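You operate a simulated robot arm through the tools that you are given. There is no shell and no other tool.

Carry out the task below with a simulated robot arm. There is one attempt and no reset: what you move stays moved.

TASK
Load the orange pad, dab the supply and return seams, close the tub.
Fine: take blue sealant from the open blue tub, cover both ducts' seams whole and put the pad back; the other pads and the white tub stay. Set down upright: what you pick out. A coat counts when it lies all over at full strength: go over it till it gets no stronger.

The check looks at the end state, three seconds after you hand in, the way a careful person would. Anything else that was tipped, shoved, dropped, spilled or broken makes it a failure. Lids that push on must go on centred and level and be pressed home; caps that screw on are set level and turned clockwise until they are tight.

THE ROBOT
A 7-joint arm with a two-finger parallel gripper, fixed in place. Base frame: the origin is on the floor under the middle of its stand, x ahead of it, y to its left, z up; the work surface is at about z = 880. Units: mm, degrees, N and s.
With the tool pointing down near the work surface it reaches from about 440 to 920 mm from the base axis. Its first joint turns from -115.0 to 115.0 degrees. Payload 3.91 kg.
The tool frame sits at the grasp point between the pads (the TCP): z along the fingers, y along the line on which they close. The tips reach 30 mm beyond it. Largest opening 110 mm; finger width 20, thickness 10; the body of the gripper, 48 by 112 mm, starts 55 mm behind the TCP.
Orientation is that of the tool frame in the base frame, as a unit quaternion [w, x, y, z]. With the fingers straight down and closing along the base's y, the tool's x points along the base's -x, its y along +y and its z along -z.

THE INTERFACE
- The arm moves only by the tool jog_arm. Its argument "motion" is a list that holds one entry, the list of rows, each a list of 7 numbers: the closure, from 0 (fully open) to 1 (shut), then the shift along the base's x, y, z in m, then the turn, a rotation vector about the base's x, y, z in degrees. In form: [[[gripper, x, y, z, wx, wy, wz], ...]]. A call has 1 to 20 rows; each row is the pose to reach, as a shift and turn from the pose commanded when the call began. Rows are played at 5 a second. More than 50 mm and 8.6 degrees between two rows, or a gripper value outside its range, and nothing of the call is played. Where a pose cannot be reached the arm comes as near as it can. A force on the tool above 40 N (or 10 N above the force at the start of the call, whichever is more), or a blocked arm, ends the call early, and 0.2 s more pass. Each finger travels about 153 mm/s and halts on what it meets, pressing with about 25 N; the grip force reading is that of the motor and also rises with nothing between the fingers. The clock runs only during rows and for 0.2 s after the last one: add rows that repeat a pose to give the fingers time. The reply holds the time, the measured pose of the TCP, the force on the tool along the base axes, the opening and the grip force, in the units named above and with some noise, with the torque about the TCP (base axes, N m) and any sound that the robot's microphone picked up, and new pictures: "pictures" is both (left out), scene, wrist or none.
- Cameras (640 x 400 px; columns grow to the right, rows downward): "scene" is fixed at [50.6, -649.3, 1529.7]; the picture's right is [0.55, -0.83, 0.00], its down [-0.38, -0.25, -0.89] and it looks along [0.74, 0.49, -0.45] (base axes); focal length 324 px, centre (320, 200). "wrist" rides on the gripper at [72, 17, -103] in the tool frame; the picture's right is [-0.23, 0.97, 0.00], its down [-0.76, -0.18, -0.62] and it looks along [-0.61, -0.14, 0.78] (tool axes); focal length 222 px, centre (320, 200). There is no depth. A picture from a camera that has moved, and an enlarged one, comes with that camera's place and axes in the base frame and with its lens.
- lift_body(by): slides the trunk up (or, below 0, down) by that many mm; the arm rides with it, the base frame stays. It gives what a move gives, with no picture.
- zoom(camera, box): a new picture of the part [left, top, right, bottom] of that camera's present view, enlarged. It takes no simulated time.
- close_job(): hands the job in; it is judged then, once.

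Nothing tells you positions but the pictures and the camera data. Unless the task says otherwise, let go and move clear before handing in.

The tools are called by a JSON object that holds its "name" and its "arguments". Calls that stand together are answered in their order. jog_arm: Moves the arm, as the interface text tells. Its arguments: {"type":"object","properties":{"motion":{"type":"array","items":{"type":"array","items":{"type":"array","items":{"type":"number"}}}},"pictures":{"type":"string","enum":["both","scene","wrist","none"]}},"required":["motion"]} The other tools are called the same way: lift_body (by) moves the trunk up or down; zoom (camera, box) takes an enlarged picture of a part of a camera's view; close_job () hands the job in.

At the start:

```text
time_s: 0.0
tool_pos: [551.1, -66.9, 1289.7]
ee_rot: [0.0, -0.001, 1.0, 0.0]
contact_force: [-0.2, -0.1, 0.6]
moment: [0.01, 0.01, -0.01]
finger_gap: 109.9
grasp_force: 0.0
trunk travel left (down, up): [-850.0, 140.0]
```

scene: 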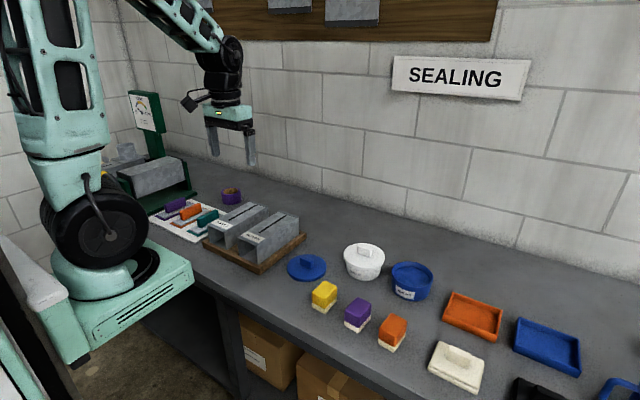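
wrist: 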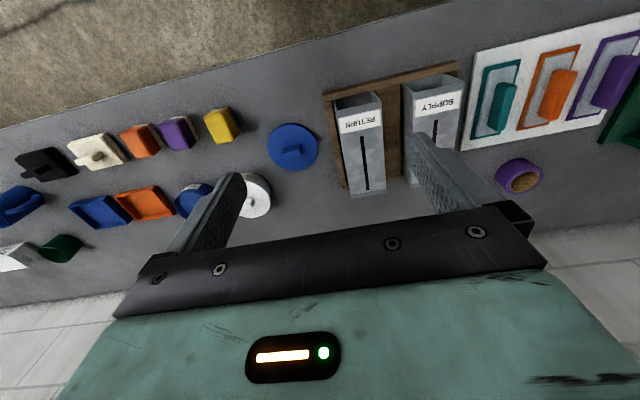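

I see a bench with a pad rack, two ducts labelled Return and Supply, a blue lid, white and blue tubs, and yellow, purple and orange pads. I'll enlarge the pictures before moving anything.

{"name": "zoom", "arguments": {"camera": "scene", "box": [280, 220, 480, 380]}}

{"name": "zoom", "arguments": {"camera": "scene", "box": [130, 160, 330, 290]}}

{"name": "zoom", "arguments": {"camera": "scene", "box": [420, 270, 640, 400]}}

{"name": "zoom", "arguments": {"camera": "wrist", "box": [0, 80, 320, 280]}}

{"name": "zoom", "arguments": {"camera": "wrist", "box": [320, 20, 640, 220]}}

{"name": "zoom", "arguments": {"camera": "scene", "box": [80, 80, 200, 200]}}

```text
2.50 times, centred on (380, 300) of scene
camera zoom: at [50.6, -649.3, 1529.7], right [0.55, -0.83, 0.0], down [-0.38, -0.25, -0.89], along [0.74, 0.49, -0.45], focal length 810 px, centre (170, -50)
```

zoom: 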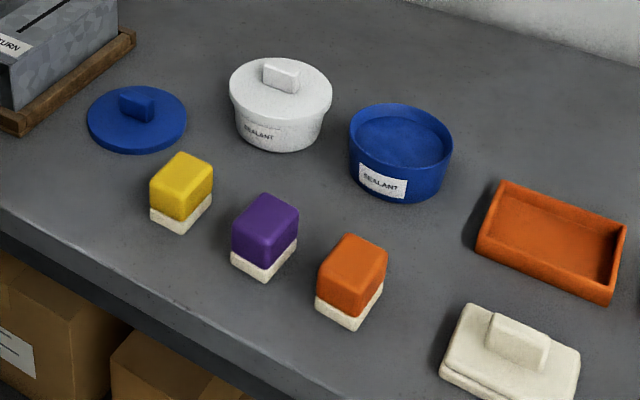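

```text
3.08 times, centred on (230, 225) of scene
camera zoom: at [50.6, -649.3, 1529.7], right [0.55, -0.83, 0.0], down [-0.38, -0.25, -0.89], along [0.74, 0.49, -0.45], focal length 996 px, centre (597, 123)
```

zoom: 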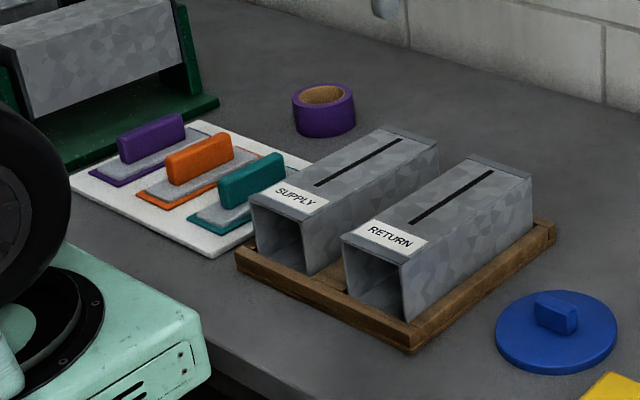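

```text
2.91 times, centred on (530, 335) of scene
camera zoom: at [50.6, -649.3, 1529.7], right [0.55, -0.83, 0.0], down [-0.38, -0.25, -0.89], along [0.74, 0.49, -0.45], focal length 942 px, centre (-291, -193)
```

zoom: 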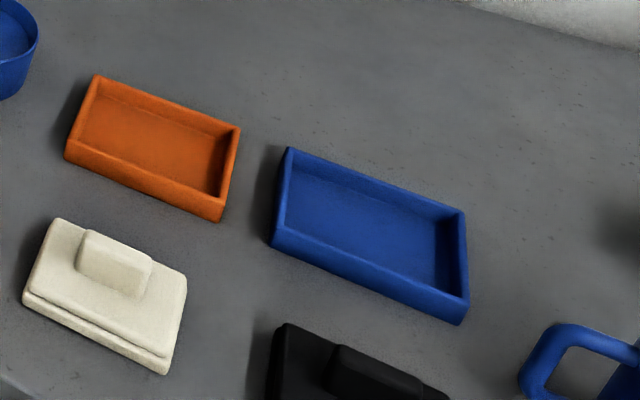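

```text
2.00 times, centred on (160, 180) of wrist
camera zoom: at [479.3, -49.1, 1394.1], right [0.23, 0.97, 0.0], down [0.76, -0.18, 0.62], along [0.61, -0.14, -0.78], focal length 444 px, centre (640, 240)
```

zoom: 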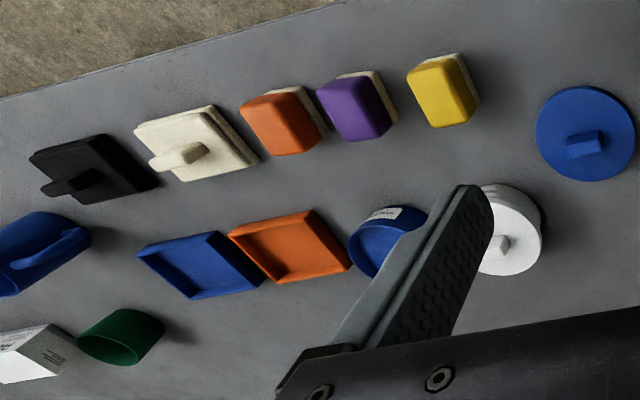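

```text
2.00 times, centred on (480, 120) of wrist
camera zoom: at [479.3, -49.1, 1394.1], right [0.23, 0.97, 0.0], down [0.76, -0.18, 0.62], along [0.61, -0.14, -0.78], focal length 444 px, centre (0, 360)
```

zoom: 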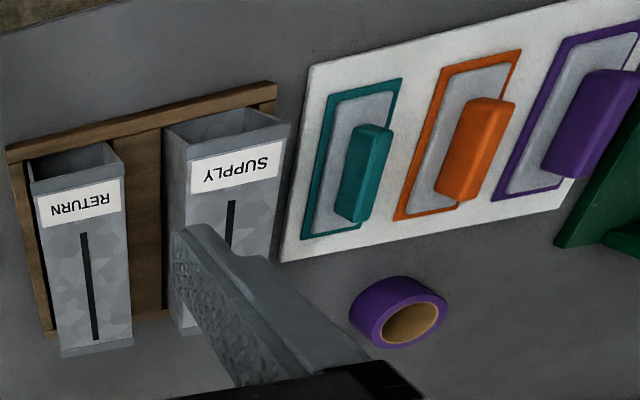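

```text
3.33 times, centred on (140, 140) of scene
camera zoom: at [50.6, -649.3, 1529.7], right [0.55, -0.83, 0.0], down [-0.38, -0.25, -0.89], along [0.74, 0.49, -0.45], focal length 1080 px, centre (920, 400)
```

zoom: 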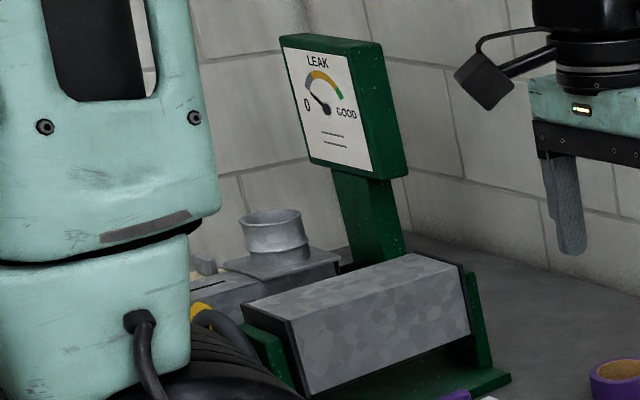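

The orange pad (orange block on a cream foam sole) sits near (600, -493), the open blue tub near (787, -472) and its lid near (695, -173). The seams are slots along x on top of the two ducts. Next I'll move up and look at the pad and tub from closer.

{"name": "jog_arm", "arguments": {"motion": [[[0, -0.011, -0.038, -0.015, 0, 0, 0], [0, -0.022, -0.076, -0.03, 0, 0, 0], [0, -0.033, -0.114, -0.045, 0, 0, 0], [0, -0.044, -0.152, -0.06, 0, 0, 0], [0, -0.055, -0.19, -0.075, 0, 0, 0], [0, -0.066, -0.228, -0.09, 0, 0, 0], [0, -0.077, -0.266, -0.105, 0, 0, 0], [0, -0.088, -0.304, -0.12, 0, 0, 0], [0, -0.099, -0.342, -0.135, 0, 0, 0], [0, -0.11, -0.38, -0.15, 0, 0, 0], [0, -0.11, -0.38, -0.15, 0, 0, 0]]], "pictures": "both"}}

```text
time_s: 2.4
tool_pos: [442.6, -445.4, 1139.4]
ee_rot: [0.0, -0.001, 1.0, 0.0]
contact_force: [-0.6, 0.4, 0.3]
moment: [-0.03, 0.0, -0.05]
finger_gap: 109.9
grasp_force: 0.1
trunk travel left (down, up): [-850.0, 140.0]
camera wrist: at [369.3, -428.7, 1242.4], right [0.23, 0.97, 0.0], down [0.76, -0.18, 0.62], along [0.61, -0.14, -0.78], focal length 222 px, centre (320, 200)
```

scene: 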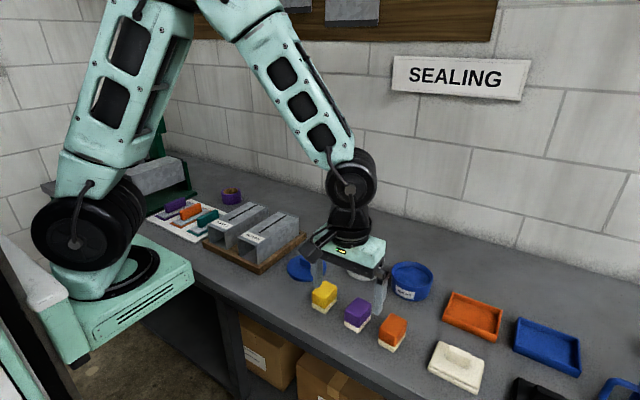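
wrist: 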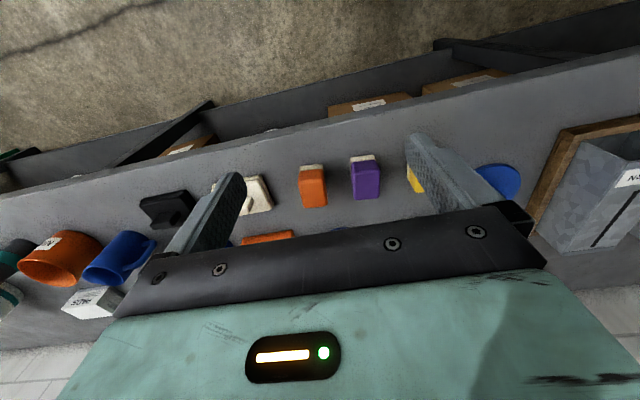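

The wrist view now shows the orange and purple pads between the fingers. I'll enlarge it to fix the pad's position and angle.

{"name": "zoom", "arguments": {"camera": "wrist", "box": [250, 130, 410, 230]}}

{"name": "zoom", "arguments": {"camera": "scene", "box": [340, 250, 460, 370]}}

```text
4.00 times, centred on (330, 180) of wrist
camera zoom: at [369.3, -428.7, 1242.4], right [0.23, 0.97, 0.0], down [0.76, -0.18, 0.62], along [0.61, -0.14, -0.78], focal length 888 px, centre (280, 280)
```

zoom: 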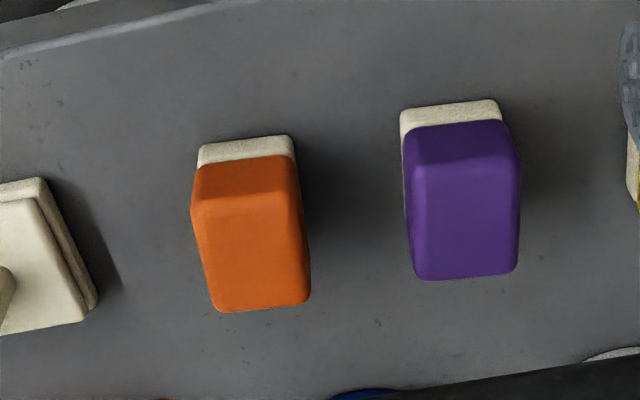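

```text
3.33 times, centred on (400, 310) of scene
camera zoom: at [50.6, -649.3, 1529.7], right [0.55, -0.83, 0.0], down [-0.38, -0.25, -0.89], along [0.74, 0.49, -0.45], focal length 1080 px, centre (53, -167)
```

zoom: 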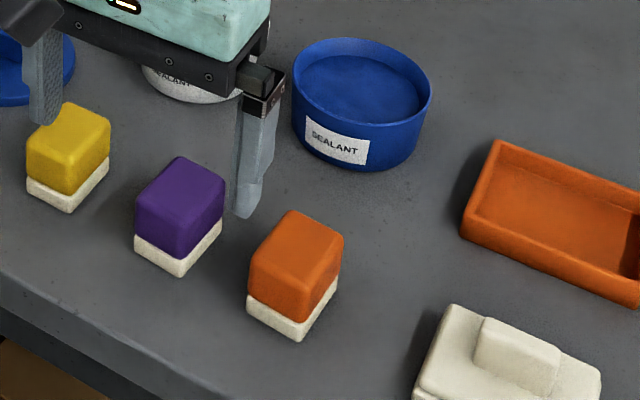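

The orange pad is centred near (594, -493), turned about -6°, with a footprint of roughly 43 x 58 mm and its top near z=938. Next I'll move so the wrist camera looks into the blue tub.

{"name": "jog_arm", "arguments": {"motion": [[[0, 0.036, 0.002, 0, 0, 0, 0], [0, 0.072, 0.004, 0, 0, 0, 0], [0, 0.108, 0.006, 0, 0, 0, 0], [0, 0.144, 0.008, 0, 0, 0, 0], [0, 0.18, 0.01, 0, 0, 0, 0], [0, 0.18, 0.01, 0, 0, 0, 0], [0, 0.18, 0.01, 0, 0, 0, 0]]], "pictures": "both"}}

{"name": "zoom", "arguments": {"camera": "wrist", "box": [220, 100, 460, 250]}}

```text
time_s: 4.0
tool_pos: [622.3, -436.1, 1138.8]
ee_rot: [0.0, -0.001, 1.0, 0.0]
contact_force: [-0.6, -0.9, 0.1]
moment: [0.01, -0.02, 0.01]
finger_gap: 110.2
grasp_force: 0.1
trunk travel left (down, up): [-850.0, 140.0]
camera wrist: at [550.1, -418.9, 1243.1], right [0.23, 0.97, 0.0], down [0.76, -0.18, 0.62], along [0.61, -0.14, -0.78], focal length 222 px, centre (320, 200)
```

scene: 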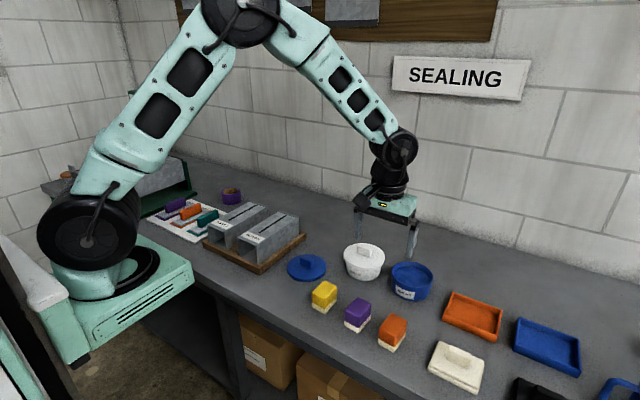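
wrist: 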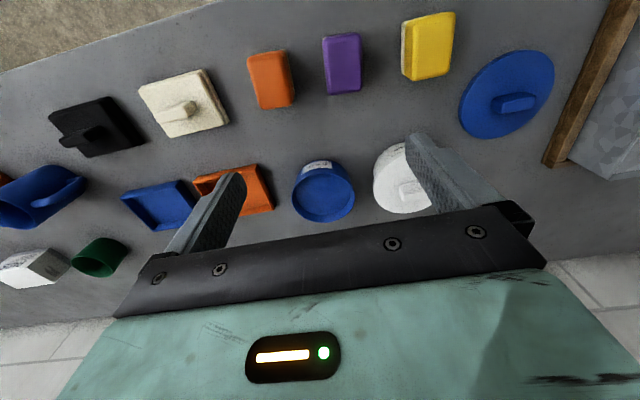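

```text
2.67 times, centred on (340, 175) of wrist
camera zoom: at [550.1, -418.9, 1243.1], right [0.23, 0.97, 0.0], down [0.76, -0.18, 0.62], along [0.61, -0.14, -0.78], focal length 592 px, centre (267, 267)
```

zoom: 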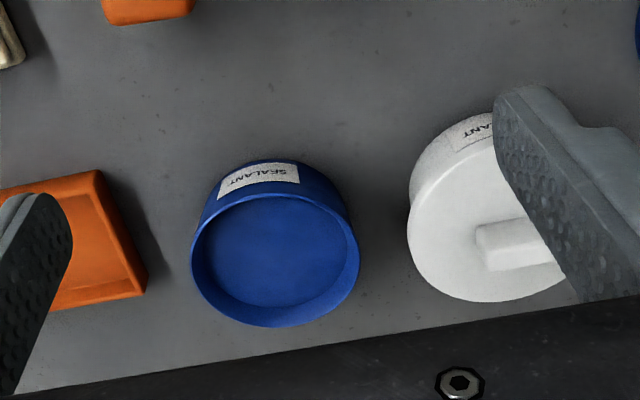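

The tub's rim is centred near (787, -469) at z≈935, and the sealant surface is roughly 18 mm below it. Next I'll go above the orange pad with the fingers part closed and turned -6°.

{"name": "jog_arm", "arguments": {"motion": [[[0.1, -0.007, -0.014, -0.035, 0, 0, -1.5], [0.2, -0.014, -0.028, -0.07, 0, 0, -3], [0.3, -0.021, -0.042, -0.105, 0, 0, -4.5], [0.36, -0.0275, -0.0565, -0.14, 0, 0, -6], [0.36, -0.0275, -0.0565, -0.14, 0, 0, -6], [0.36, -0.0275, -0.0565, -0.14, 0, 0, -6]]], "pictures": "both"}}

{"name": "zoom", "arguments": {"camera": "wrist", "box": [220, 50, 420, 200]}}

{"name": "zoom", "arguments": {"camera": "scene", "box": [340, 230, 460, 370]}}

```text
time_s: 5.4
tool_pos: [594.0, -495.2, 1000.7]
ee_rot: [-0.001, 0.052, 0.999, 0.0]
contact_force: [0.5, 0.4, 0.4]
moment: [0.01, 0.0, -0.02]
finger_gap: 70.2
grasp_force: 0.1
trunk travel left (down, up): [-850.0, 140.0]
camera wrist: at [524.1, -469.9, 1105.6], right [0.33, 0.94, 0.0], down [0.74, -0.26, 0.62], along [0.59, -0.2, -0.78], focal length 222 px, centre (320, 200)
```

scene: 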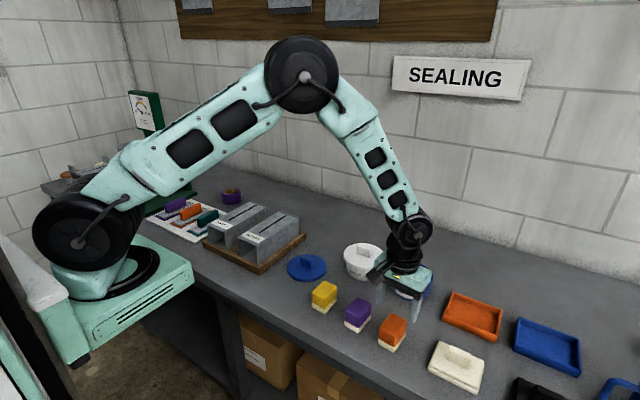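
wrist: 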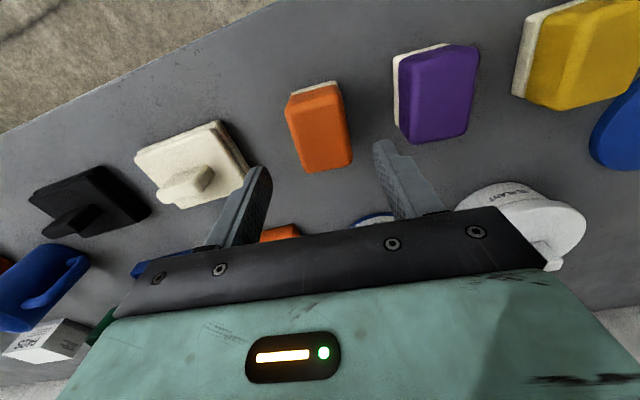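

```text
2.67 times, centred on (320, 125) of wrist
camera zoom: at [524.1, -469.9, 1105.6], right [0.33, 0.94, 0.0], down [0.74, -0.26, 0.62], along [0.59, -0.2, -0.78], focal length 592 px, centre (320, 400)
```

zoom: 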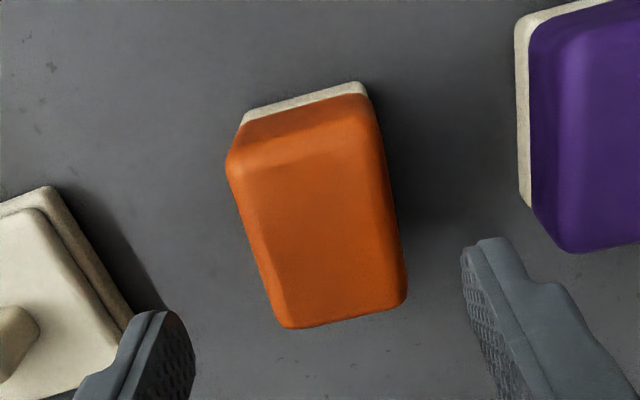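

```text
2.86 times, centred on (400, 300) of scene
camera zoom: at [50.6, -649.3, 1529.7], right [0.55, -0.83, 0.0], down [-0.38, -0.25, -0.89], along [0.74, 0.49, -0.45], focal length 925 px, centre (91, -86)
```

zoom: 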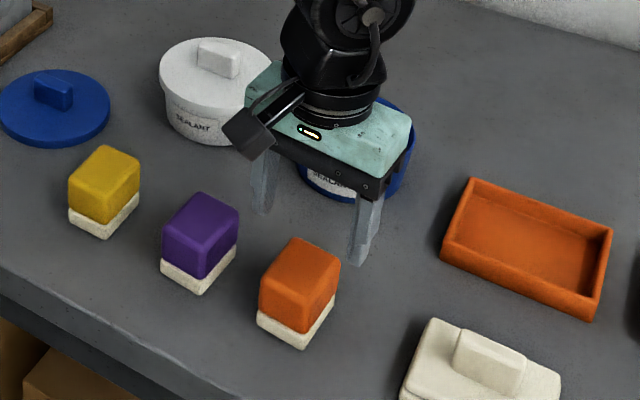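

The pad's centre measures (592, -493) with yaw -6°, and the fingers straddle it. Next I'll lower to TCP z≈933, with the tips above the foam, and close on the block.

{"name": "jog_arm", "arguments": {"motion": [[[0.36, -0.0015, 0.0015, -0.02, 0, 0, 0], [0.36, -0.0015, 0.0015, -0.045, 0, 0, 0], [0.36, -0.0015, 0.0015, -0.067, 0, 0, 0], [0.36, -0.0015, 0.0015, -0.067, 0, 0, 0], [0.5, -0.0015, 0.0015, -0.067, 0, 0, 0], [0.6, -0.0015, 0.0015, -0.067, 0, 0, 0], [0.8, -0.0015, 0.0015, -0.067, 0, 0, 0], [1, -0.0015, 0.0015, -0.067, 0, 0, 0], [1, -0.0015, 0.0015, -0.067, 0, 0, 0]]], "pictures": "both"}}

{"name": "zoom", "arguments": {"camera": "scene", "box": [340, 230, 460, 370]}}

```text
time_s: 7.4
tool_pos: [592.8, -493.0, 936.4]
ee_rot: [0.001, 0.052, 0.999, 0.001]
contact_force: [0.2, -0.1, 1.3]
moment: [-0.03, -0.07, 0.0]
finger_gap: 45.6
grasp_force: 24.8
trunk travel left (down, up): [-850.0, 140.0]
camera wrist: at [523.0, -467.0, 1039.4], right [0.33, 0.95, 0.0], down [0.74, -0.26, 0.62], along [0.59, -0.2, -0.78], focal length 222 px, centre (320, 200)
```

scene: 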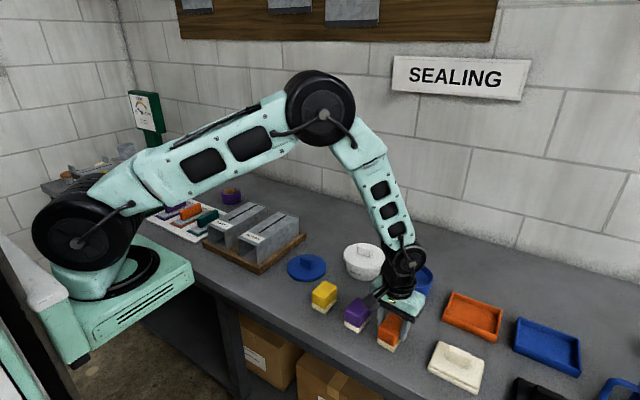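
wrist: 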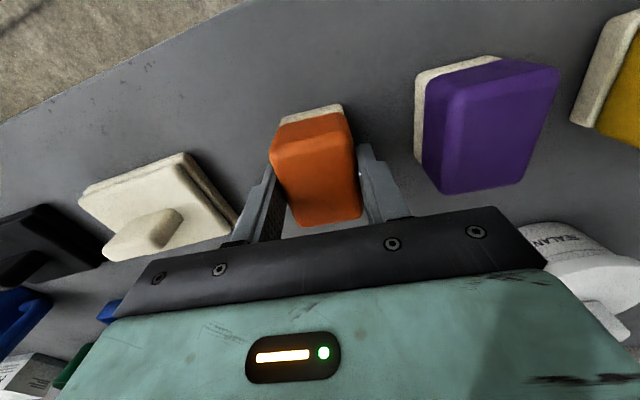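

```text
2.86 times, centred on (400, 300) of scene
camera zoom: at [50.6, -649.3, 1529.7], right [0.55, -0.83, 0.0], down [-0.38, -0.25, -0.89], along [0.74, 0.49, -0.45], focal length 925 px, centre (91, -86)
```

zoom: 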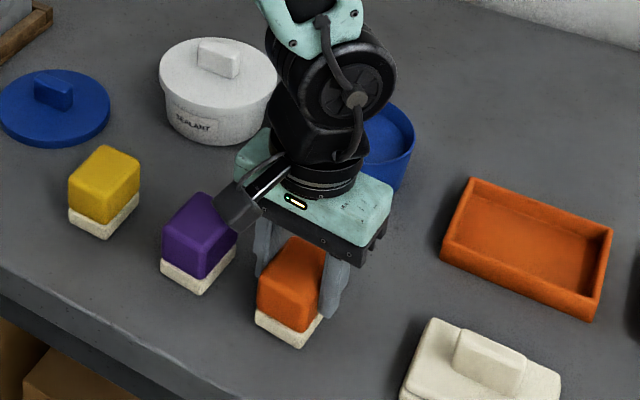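

The pad is gripped: gap 45.6 mm at 24.8 N. I'll lift it straight up 100 mm and carry it over the blue tub to check reach there.

{"name": "jog_arm", "arguments": {"motion": [[[1, 0, 0, 0.02, 0, 0, 0], [1, 0, 0, 0.05, 0, 0, 0], [1, 0, 0, 0.08, 0, 0, 0], [1, 0, 0, 0.11, 0, 0, 0], [1, 0.03, 0.004, 0.12, 0, 0, 0], [1, 0.065, 0.008, 0.12, 0, 0, 0], [1, 0.1, 0.012, 0.12, 0, 0, 0], [1, 0.135, 0.017, 0.12, 0, 0, 0], [1, 0.17, 0.021, 0.12, 0, 0, 0], [1, 0.1945, 0.024, 0.12, 0, 0, 0], [1, 0.1945, 0.024, 0.12, 0, 0, 0], [1, 0.1945, 0.024, 0.12, 0, 0, 0]]], "pictures": "both"}}

{"name": "zoom", "arguments": {"camera": "scene", "box": [320, 180, 480, 320]}}

{"name": "zoom", "arguments": {"camera": "wrist", "box": [200, 80, 440, 250]}}

```text
time_s: 10.0
tool_pos: [788.0, -466.8, 1053.4]
ee_rot: [0.0, 0.051, 0.999, 0.001]
contact_force: [-0.2, 0.1, -0.7]
moment: [0.02, -0.01, -0.01]
finger_gap: 45.8
grasp_force: 25.5
trunk travel left (down, up): [-850.0, 140.0]
camera wrist: at [718.1, -442.2, 1157.2], right [0.33, 0.95, 0.0], down [0.74, -0.26, 0.62], along [0.59, -0.2, -0.78], focal length 222 px, centre (320, 200)
```

scene: 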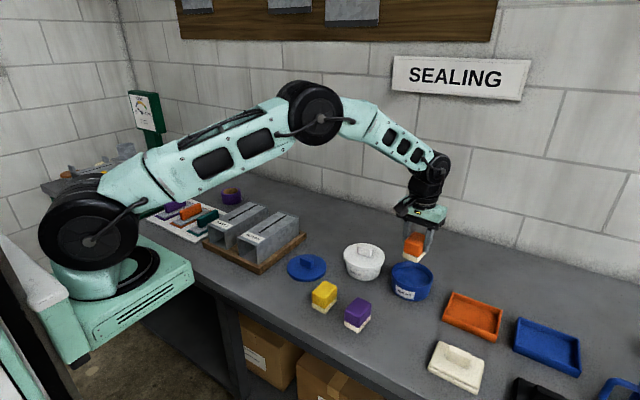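
wrist: 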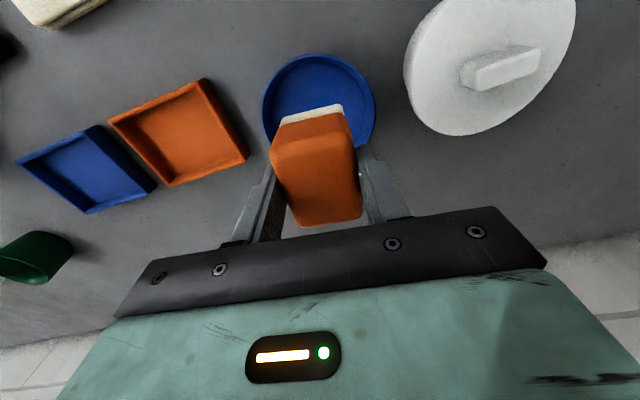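

```text
2.86 times, centred on (400, 250) of scene
camera zoom: at [50.6, -649.3, 1529.7], right [0.55, -0.83, 0.0], down [-0.38, -0.25, -0.89], along [0.74, 0.49, -0.45], focal length 925 px, centre (91, 57)
```

zoom: 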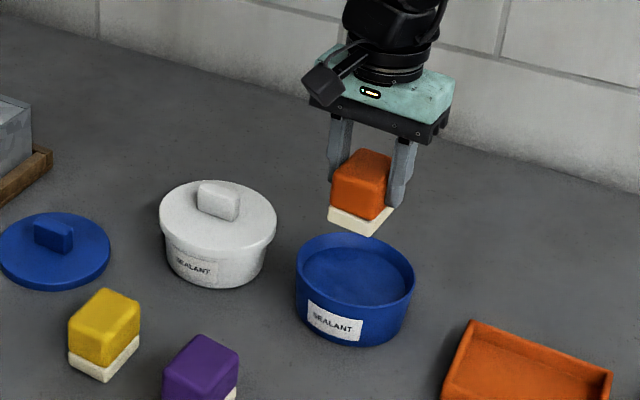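

```text
2.35 times, centred on (320, 165) of wrist
camera zoom: at [718.1, -442.2, 1157.2], right [0.33, 0.95, 0.0], down [0.74, -0.26, 0.62], along [0.59, -0.2, -0.78], focal length 523 px, centre (320, 282)
```

zoom: 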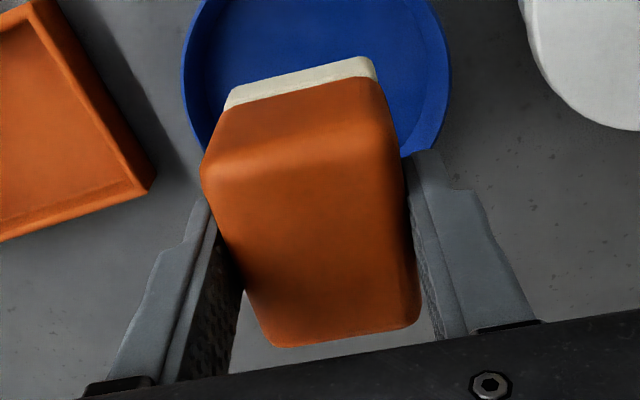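

The arm reaches (788, -467) and the pad hangs over the tub. I'll check the centring over the rim before lowering.

{"name": "zoom", "arguments": {"camera": "wrist", "box": [240, 40, 400, 140]}}

```text
4.00 times, centred on (320, 90) of wrist
camera zoom: at [718.1, -442.2, 1157.2], right [0.33, 0.95, 0.0], down [0.74, -0.26, 0.62], along [0.59, -0.2, -0.78], focal length 888 px, centre (320, 640)
```

zoom: 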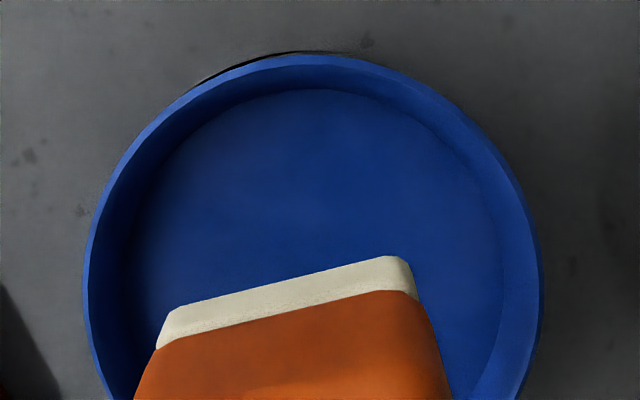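

The tub's rim centre measures about (789, -469), with sealant at z≈917. I'll lower the pad straight down until the foam is close to the surface.

{"name": "jog_arm", "arguments": {"motion": [[[1, 0.001, -0.002, -0.02, 0, 0, 0], [1, 0.001, -0.002, -0.04, 0, 0, 0], [1, 0.001, -0.002, -0.055, 0, 0, 0], [1, 0.001, -0.002, -0.065, 0, 0, 0], [1, 0.001, -0.002, -0.072, 0, 0, 0], [1, 0.001, -0.002, -0.072, 0, 0, 0]]], "pictures": "both"}}

{"name": "zoom", "arguments": {"camera": "scene", "box": [360, 200, 460, 310]}}

{"name": "zoom", "arguments": {"camera": "wrist", "box": [220, 60, 420, 220]}}

```text
time_s: 11.4
tool_pos: [787.3, -471.1, 982.6]
ee_rot: [0.0, 0.052, 0.999, 0.0]
contact_force: [-0.3, 0.1, -1.0]
moment: [0.01, -0.01, 0.0]
finger_gap: 45.6
grasp_force: 24.9
trunk travel left (down, up): [-850.0, 140.0]
camera wrist: at [718.2, -445.4, 1084.9], right [0.33, 0.95, 0.0], down [0.74, -0.26, 0.62], along [0.59, -0.2, -0.78], focal length 222 px, centre (320, 200)
```

scene: 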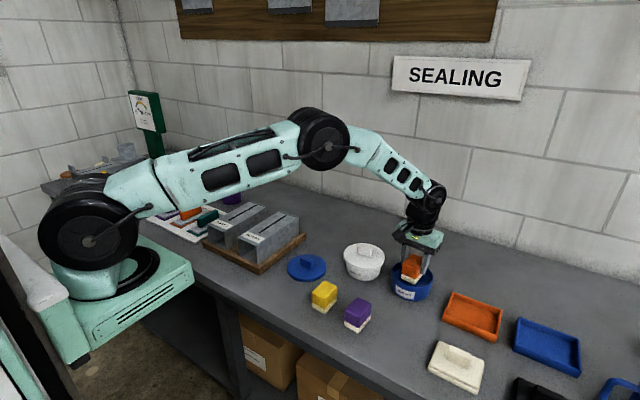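
wrist: 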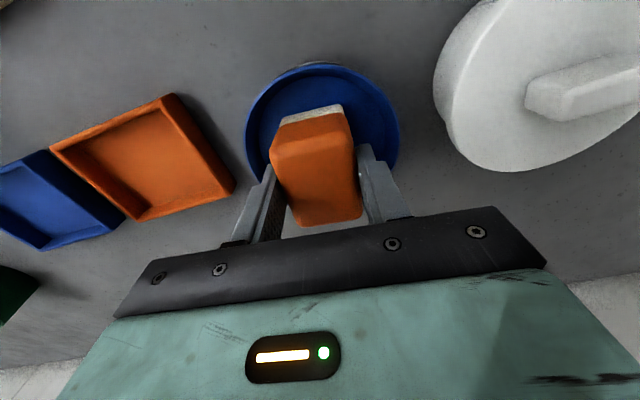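

```text
3.64 times, centred on (410, 255) of scene
camera zoom: at [50.6, -649.3, 1529.7], right [0.55, -0.83, 0.0], down [-0.38, -0.25, -0.89], along [0.74, 0.49, -0.45], focal length 1178 px, centre (-7, 0)
```

zoom: 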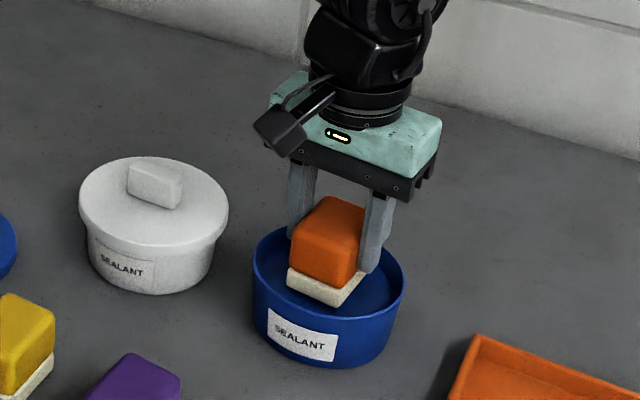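

```text
2.50 times, centred on (320, 140) of wrist
camera zoom: at [718.2, -445.4, 1084.9], right [0.33, 0.95, 0.0], down [0.74, -0.26, 0.62], along [0.59, -0.2, -0.78], focal length 555 px, centre (320, 350)
```

zoom: 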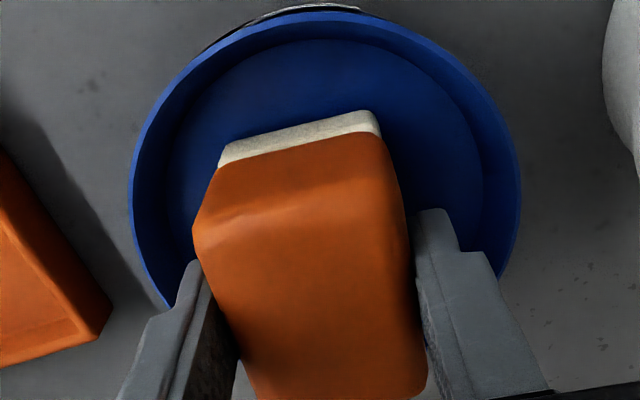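

The pad is inside the tub with clear walls all round, and its foam is about 10 mm above the sealant. I'll press it down slowly while watching the force.

{"name": "jog_arm", "arguments": {"motion": [[[1, 0.001, 0.001, -0.004, 0, 0, 0], [1, 0.001, 0.001, -0.008, 0, 0, 0], [1, 0.001, 0.001, -0.011, 0, 0, 0], [1, 0.001, 0.001, -0.011, 0, 0, 0]]], "pictures": "both"}}

{"name": "zoom", "arguments": {"camera": "scene", "box": [360, 200, 460, 310]}}

{"name": "zoom", "arguments": {"camera": "wrist", "box": [220, 60, 420, 220]}}

```text
time_s: 12.4
tool_pos: [791.1, -469.9, 971.3]
ee_rot: [0.002, 0.051, 0.999, -0.001]
contact_force: [3.2, -0.2, 18.9]
moment: [0.05, -0.1, -0.04]
finger_gap: 45.8
grasp_force: 25.1
trunk travel left (down, up): [-850.0, 140.0]
camera wrist: at [719.7, -443.6, 1075.4], right [0.33, 0.95, 0.0], down [0.74, -0.25, 0.63], along [0.59, -0.21, -0.78], focal length 222 px, centre (320, 200)
```

scene: 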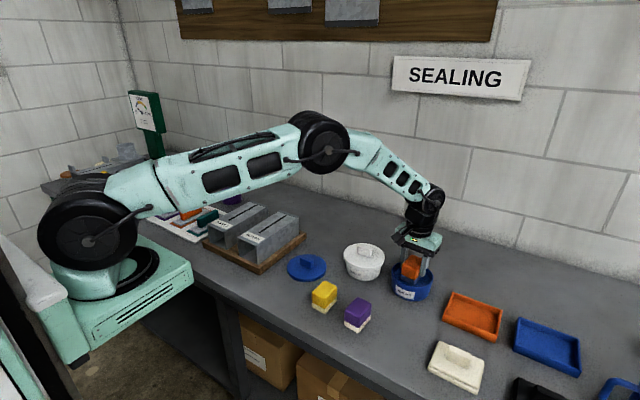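
wrist: 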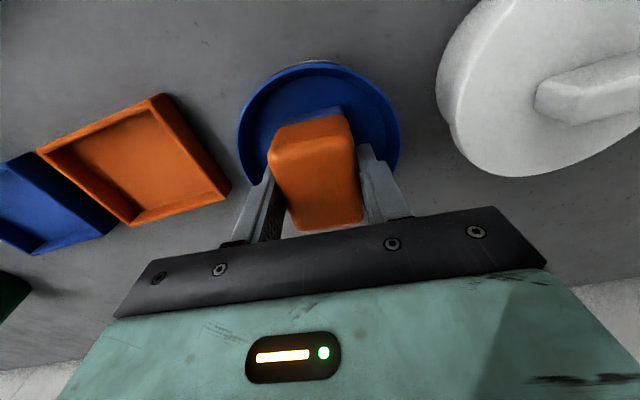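

```text
3.64 times, centred on (410, 255) of scene
camera zoom: at [50.6, -649.3, 1529.7], right [0.55, -0.83, 0.0], down [-0.38, -0.25, -0.89], along [0.74, 0.49, -0.45], focal length 1178 px, centre (-7, 0)
```

zoom: 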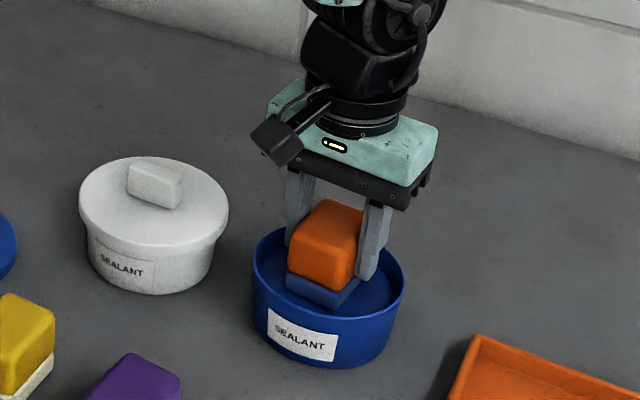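

```text
2.50 times, centred on (320, 140) of wrist
camera zoom: at [719.7, -443.6, 1075.4], right [0.33, 0.95, 0.0], down [0.74, -0.25, 0.63], along [0.59, -0.21, -0.78], focal length 555 px, centre (320, 350)
```

zoom: 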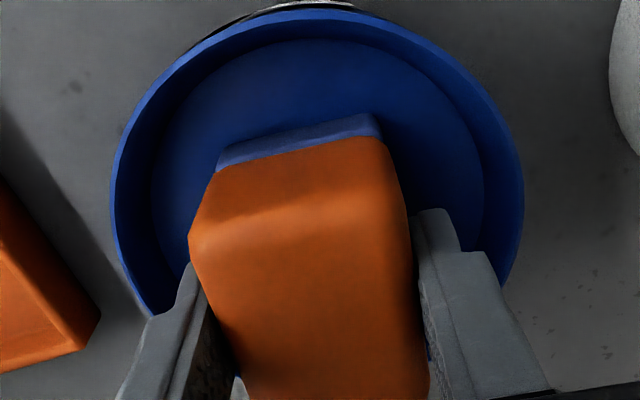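

The foam has turned blue with 19 N on it, so it is taking sealant. I'll hold about a second to fill it, then compare the colour.

{"name": "jog_arm", "arguments": {"motion": [[[1, 0, 0, 0, 0, 0, 0], [1, 0, 0, 0, 0, 0, 0], [1, 0, 0, 0, 0, 0, 0], [1, 0, 0, 0, 0, 0, 0], [1, 0, 0, 0, 0, 0, 0]]], "pictures": "scene"}}

{"name": "zoom", "arguments": {"camera": "scene", "box": [360, 200, 460, 310]}}

```text
time_s: 13.6
tool_pos: [789.3, -468.8, 970.1]
ee_rot: [0.0, 0.051, 0.999, 0.0]
contact_force: [5.5, -1.3, 18.1]
moment: [-0.02, -0.19, -0.02]
finger_gap: 45.5
grasp_force: 25.1
trunk travel left (down, up): [-850.0, 140.0]
```

scene: 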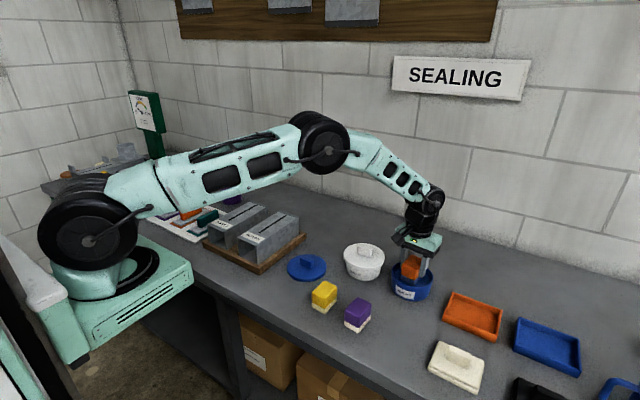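

```text
3.64 times, centred on (410, 255) of scene
camera zoom: at [50.6, -649.3, 1529.7], right [0.55, -0.83, 0.0], down [-0.38, -0.25, -0.89], along [0.74, 0.49, -0.45], focal length 1178 px, centre (-7, 0)
```

zoom: 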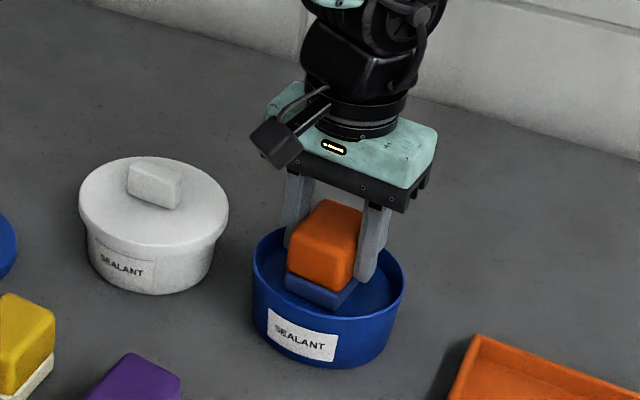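

The pad is loaded. I'll lift straight out of the tub and swing to a spot beside the ducts where the wrist camera can see both seams.

{"name": "jog_arm", "arguments": {"motion": [[[1, 0, 0, 0.01, 0, 0, 0], [1, 0, 0, 0.03, 0, 0, 0], [1, 0, 0, 0.06, 0, 0, 0], [1, 0, 0, 0.095, 0, 0, 0], [1, 0, 0, 0.12, 0, 0, 0], [1, 0, 0, 0.12, 0, 0, 0]]], "pictures": "both"}}

{"name": "zoom", "arguments": {"camera": "scene", "box": [360, 180, 460, 310]}}

```text
time_s: 15.0
tool_pos: [789.8, -468.2, 1089.9]
ee_rot: [0.0, 0.052, 0.999, 0.0]
contact_force: [-0.5, -0.3, -0.4]
moment: [-0.03, 0.0, 0.0]
finger_gap: 45.5
grasp_force: 25.2
trunk travel left (down, up): [-850.0, 140.0]
camera wrist: at [719.7, -443.9, 1194.0], right [0.33, 0.95, 0.0], down [0.74, -0.26, 0.62], along [0.59, -0.2, -0.78], focal length 222 px, centre (320, 200)
```

scene: 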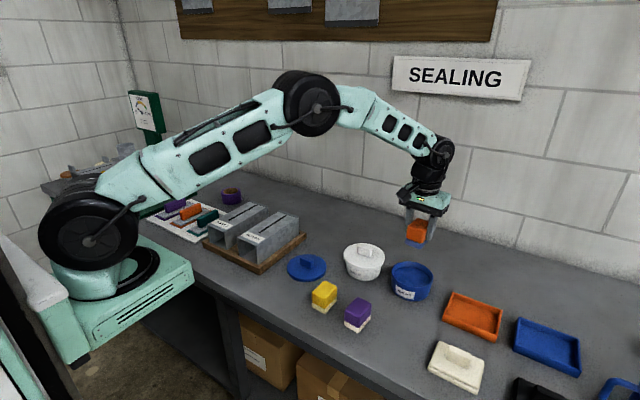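
wrist: 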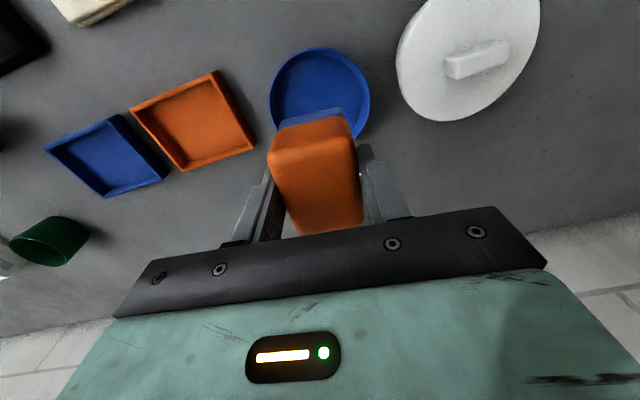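

```text
3.08 times, centred on (410, 245) of scene
camera zoom: at [50.6, -649.3, 1529.7], right [0.55, -0.83, 0.0], down [-0.38, -0.25, -0.89], along [0.74, 0.49, -0.45], focal length 996 px, centre (43, 62)
```

zoom: 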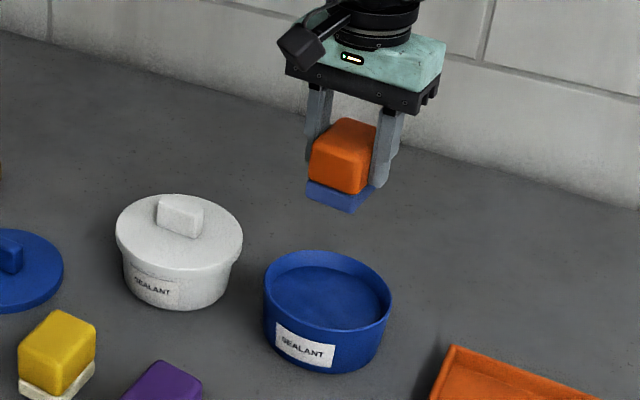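

The pad is loaded and the tub hasn't moved. I'll swing to the viewing spot by the ducts.

{"name": "jog_arm", "arguments": {"motion": [[[1, -0.013, 0.033, 0.01, 0, 0, 0.6], [1, -0.03, 0.075, 0.02, 0, 0, 1.5], [1, -0.047, 0.118, 0.03, 0, 0, 2.4], [1, -0.064, 0.161, 0.04, 0, 0, 3.2], [1, -0.081, 0.204, 0.04, 0, 0, 4], [1, -0.098, 0.247, 0.04, 0, 0, 4.8], [1, -0.115, 0.29, 0.04, 0, 0, 5.5], [1, -0.13, 0.328, 0.04, 0, 0, 6], [1, -0.13, 0.328, 0.04, 0, 0, 6], [1, -0.13, 0.328, 0.04, 0, 0, 6]]], "pictures": "both"}}

{"name": "zoom", "arguments": {"camera": "wrist", "box": [360, 60, 640, 235]}}

{"name": "zoom", "arguments": {"camera": "scene", "box": [190, 180, 330, 280]}}

```text
time_s: 17.2
tool_pos: [660.6, -140.4, 1130.3]
ee_rot: [0.0, -0.001, 1.0, 0.0]
contact_force: [0.0, 0.3, -1.0]
moment: [-0.01, 0.01, 0.03]
finger_gap: 45.5
grasp_force: 25.1
trunk travel left (down, up): [-850.0, 140.0]
camera wrist: at [588.4, -123.6, 1233.6], right [0.23, 0.97, 0.0], down [0.76, -0.18, 0.62], along [0.61, -0.14, -0.78], focal length 222 px, centre (320, 200)
```

scene: 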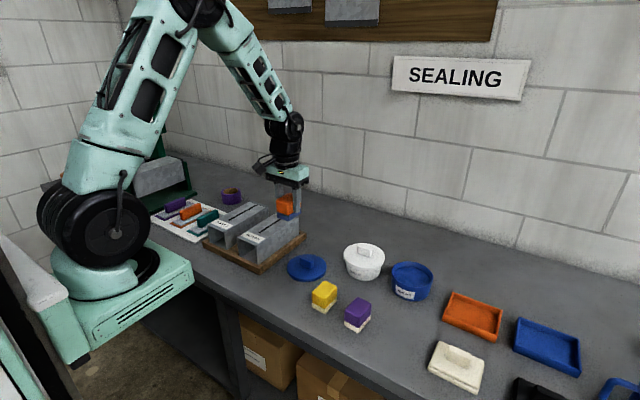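
wrist: 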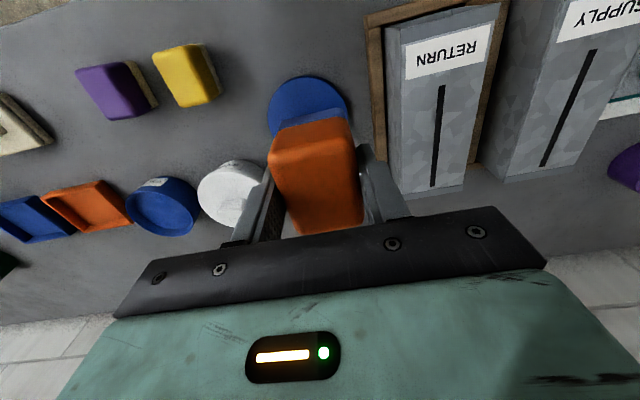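

```text
2.29 times, centred on (500, 148) of wrist
camera zoom: at [588.4, -123.6, 1233.6], right [0.23, 0.97, 0.0], down [0.76, -0.18, 0.62], along [0.61, -0.14, -0.78], focal length 508 px, centre (-91, 320)
```

zoom: 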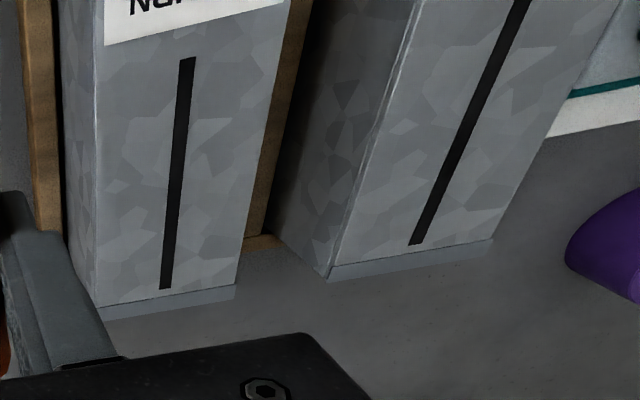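

```text
4.00 times, centred on (260, 230) of scene
camera zoom: at [50.6, -649.3, 1529.7], right [0.55, -0.83, 0.0], down [-0.38, -0.25, -0.89], along [0.74, 0.49, -0.45], focal length 1295 px, centre (560, 80)
```

zoom: 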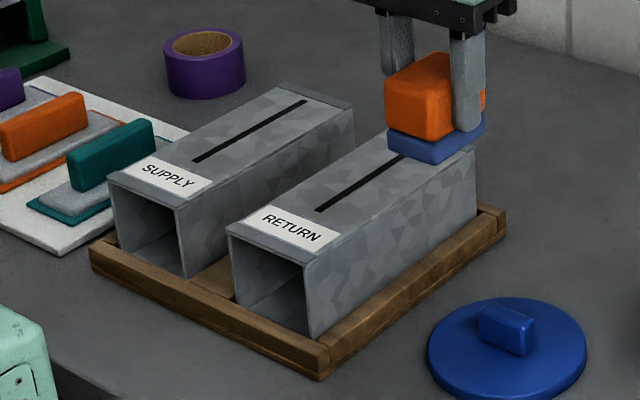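

The slots measure x 671–809, at y≈-7 for return and y≈135 for supply, on duct tops at z≈968. I'll dab the middle of the return seam first, staying above the surface until I'm over it.

{"name": "jog_arm", "arguments": {"motion": [[[1, 0.02, 0.033, -0.005, 0, 0, 0], [1, 0.04, 0.066, -0.02, 0, 0, 0], [1, 0.06, 0.1, -0.04, 0, 0, 0], [1, 0.079, 0.133, -0.06, 0, 0, 0], [1, 0.079, 0.133, -0.08, 0, 0, 0], [1, 0.079, 0.133, -0.095, 0, 0, 0], [1, 0.079, 0.133, -0.1, 0, 0, 0], [1, 0.079, 0.133, -0.1, 0, 0, 0], [1, 0.079, 0.133, -0.1, 0, 0, 0]]], "pictures": "both"}}

{"name": "zoom", "arguments": {"camera": "wrist", "box": [220, 30, 420, 230]}}

{"name": "zoom", "arguments": {"camera": "scene", "box": [190, 160, 330, 280]}}

```text
time_s: 19.2
tool_pos: [740.4, -8.2, 1029.8]
ee_rot: [0.0, -0.001, 1.0, 0.0]
contact_force: [-0.2, 0.4, 0.1]
moment: [-0.02, -0.03, -0.01]
finger_gap: 45.6
grasp_force: 25.1
trunk travel left (down, up): [-850.0, 140.0]
camera wrist: at [666.6, 9.6, 1134.1], right [0.23, 0.97, 0.0], down [0.76, -0.18, 0.62], along [0.61, -0.14, -0.78], focal length 222 px, centre (320, 200)
```

scene: 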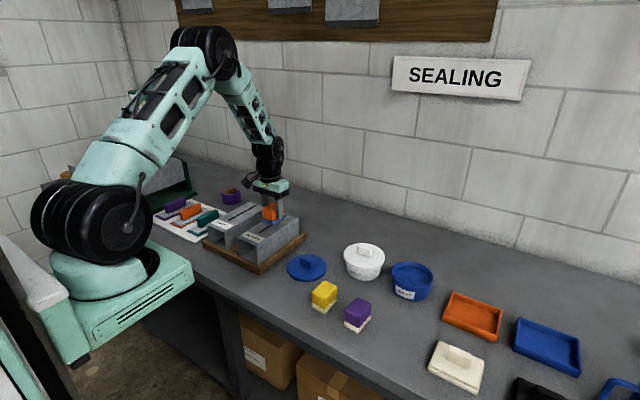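
wrist: 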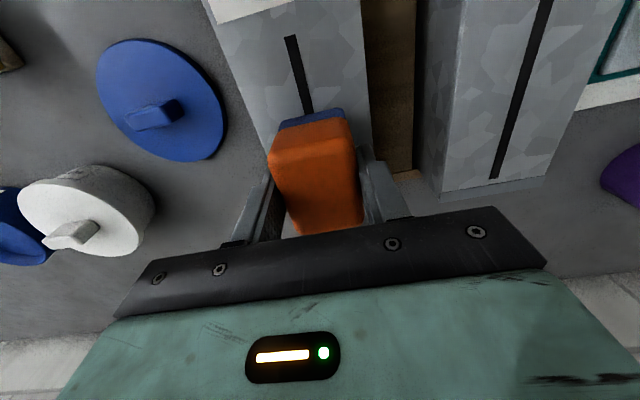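

```text
2.00 times, centred on (320, 130) of wrist
camera zoom: at [666.6, 9.6, 1134.1], right [0.23, 0.97, 0.0], down [0.76, -0.18, 0.62], along [0.61, -0.14, -0.78], focal length 444 px, centre (320, 340)
```

zoom: 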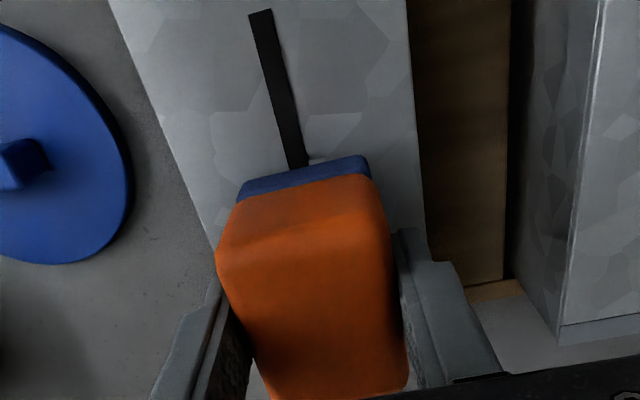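

```text
3.33 times, centred on (260, 220) of scene
camera zoom: at [50.6, -649.3, 1529.7], right [0.55, -0.83, 0.0], down [-0.38, -0.25, -0.89], along [0.74, 0.49, -0.45], focal length 1080 px, centre (520, 133)
```

zoom: 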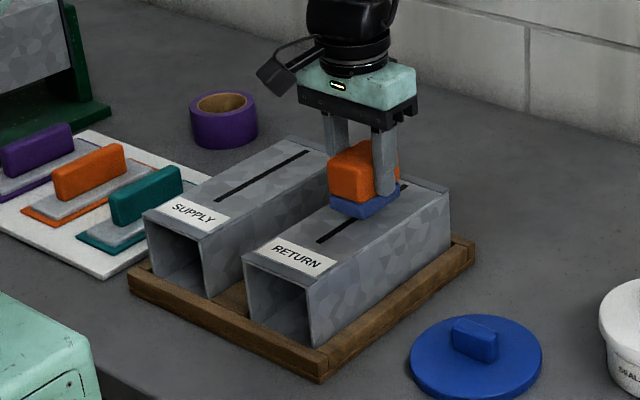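

The pad is centred over the return slot, about 8 mm above it. I'll press down gently.

{"name": "jog_arm", "arguments": {"motion": [[[1, 0, 0, -0.003, 0, 0, 0], [1, 0, 0, -0.005, 0, 0, 0], [1, 0, 0, -0.007, 0, 0, 0], [1, 0, 0, -0.007, 0, 0, 0]]], "pictures": "none"}}

```text
time_s: 20.2
tool_pos: [737.7, -7.5, 1024.2]
ee_rot: [0.0, 0.0, 1.0, 0.0]
contact_force: [-0.4, 0.1, -0.1]
moment: [-0.01, -0.01, 0.01]
finger_gap: 45.2
grasp_force: 25.1
trunk travel left (down, up): [-850.0, 140.0]
```

No contact yet at z≈1023. I'll keep lowering in 1 mm steps.

{"name": "jog_arm", "arguments": {"motion": [[[1, 0, 0, -0.001, 0, 0, 0], [1, 0, 0, -0.002, 0, 0, 0], [1, 0, 0, -0.002, 0, 0, 0]]], "pictures": "none"}}

```text
time_s: 21.0
tool_pos: [737.4, -8.3, 1023.0]
ee_rot: [0.001, 0.001, 1.0, 0.001]
contact_force: [0.0, -1.2, 14.7]
moment: [-0.02, 0.32, -0.03]
finger_gap: 45.7
grasp_force: 25.4
trunk travel left (down, up): [-850.0, 140.0]
```

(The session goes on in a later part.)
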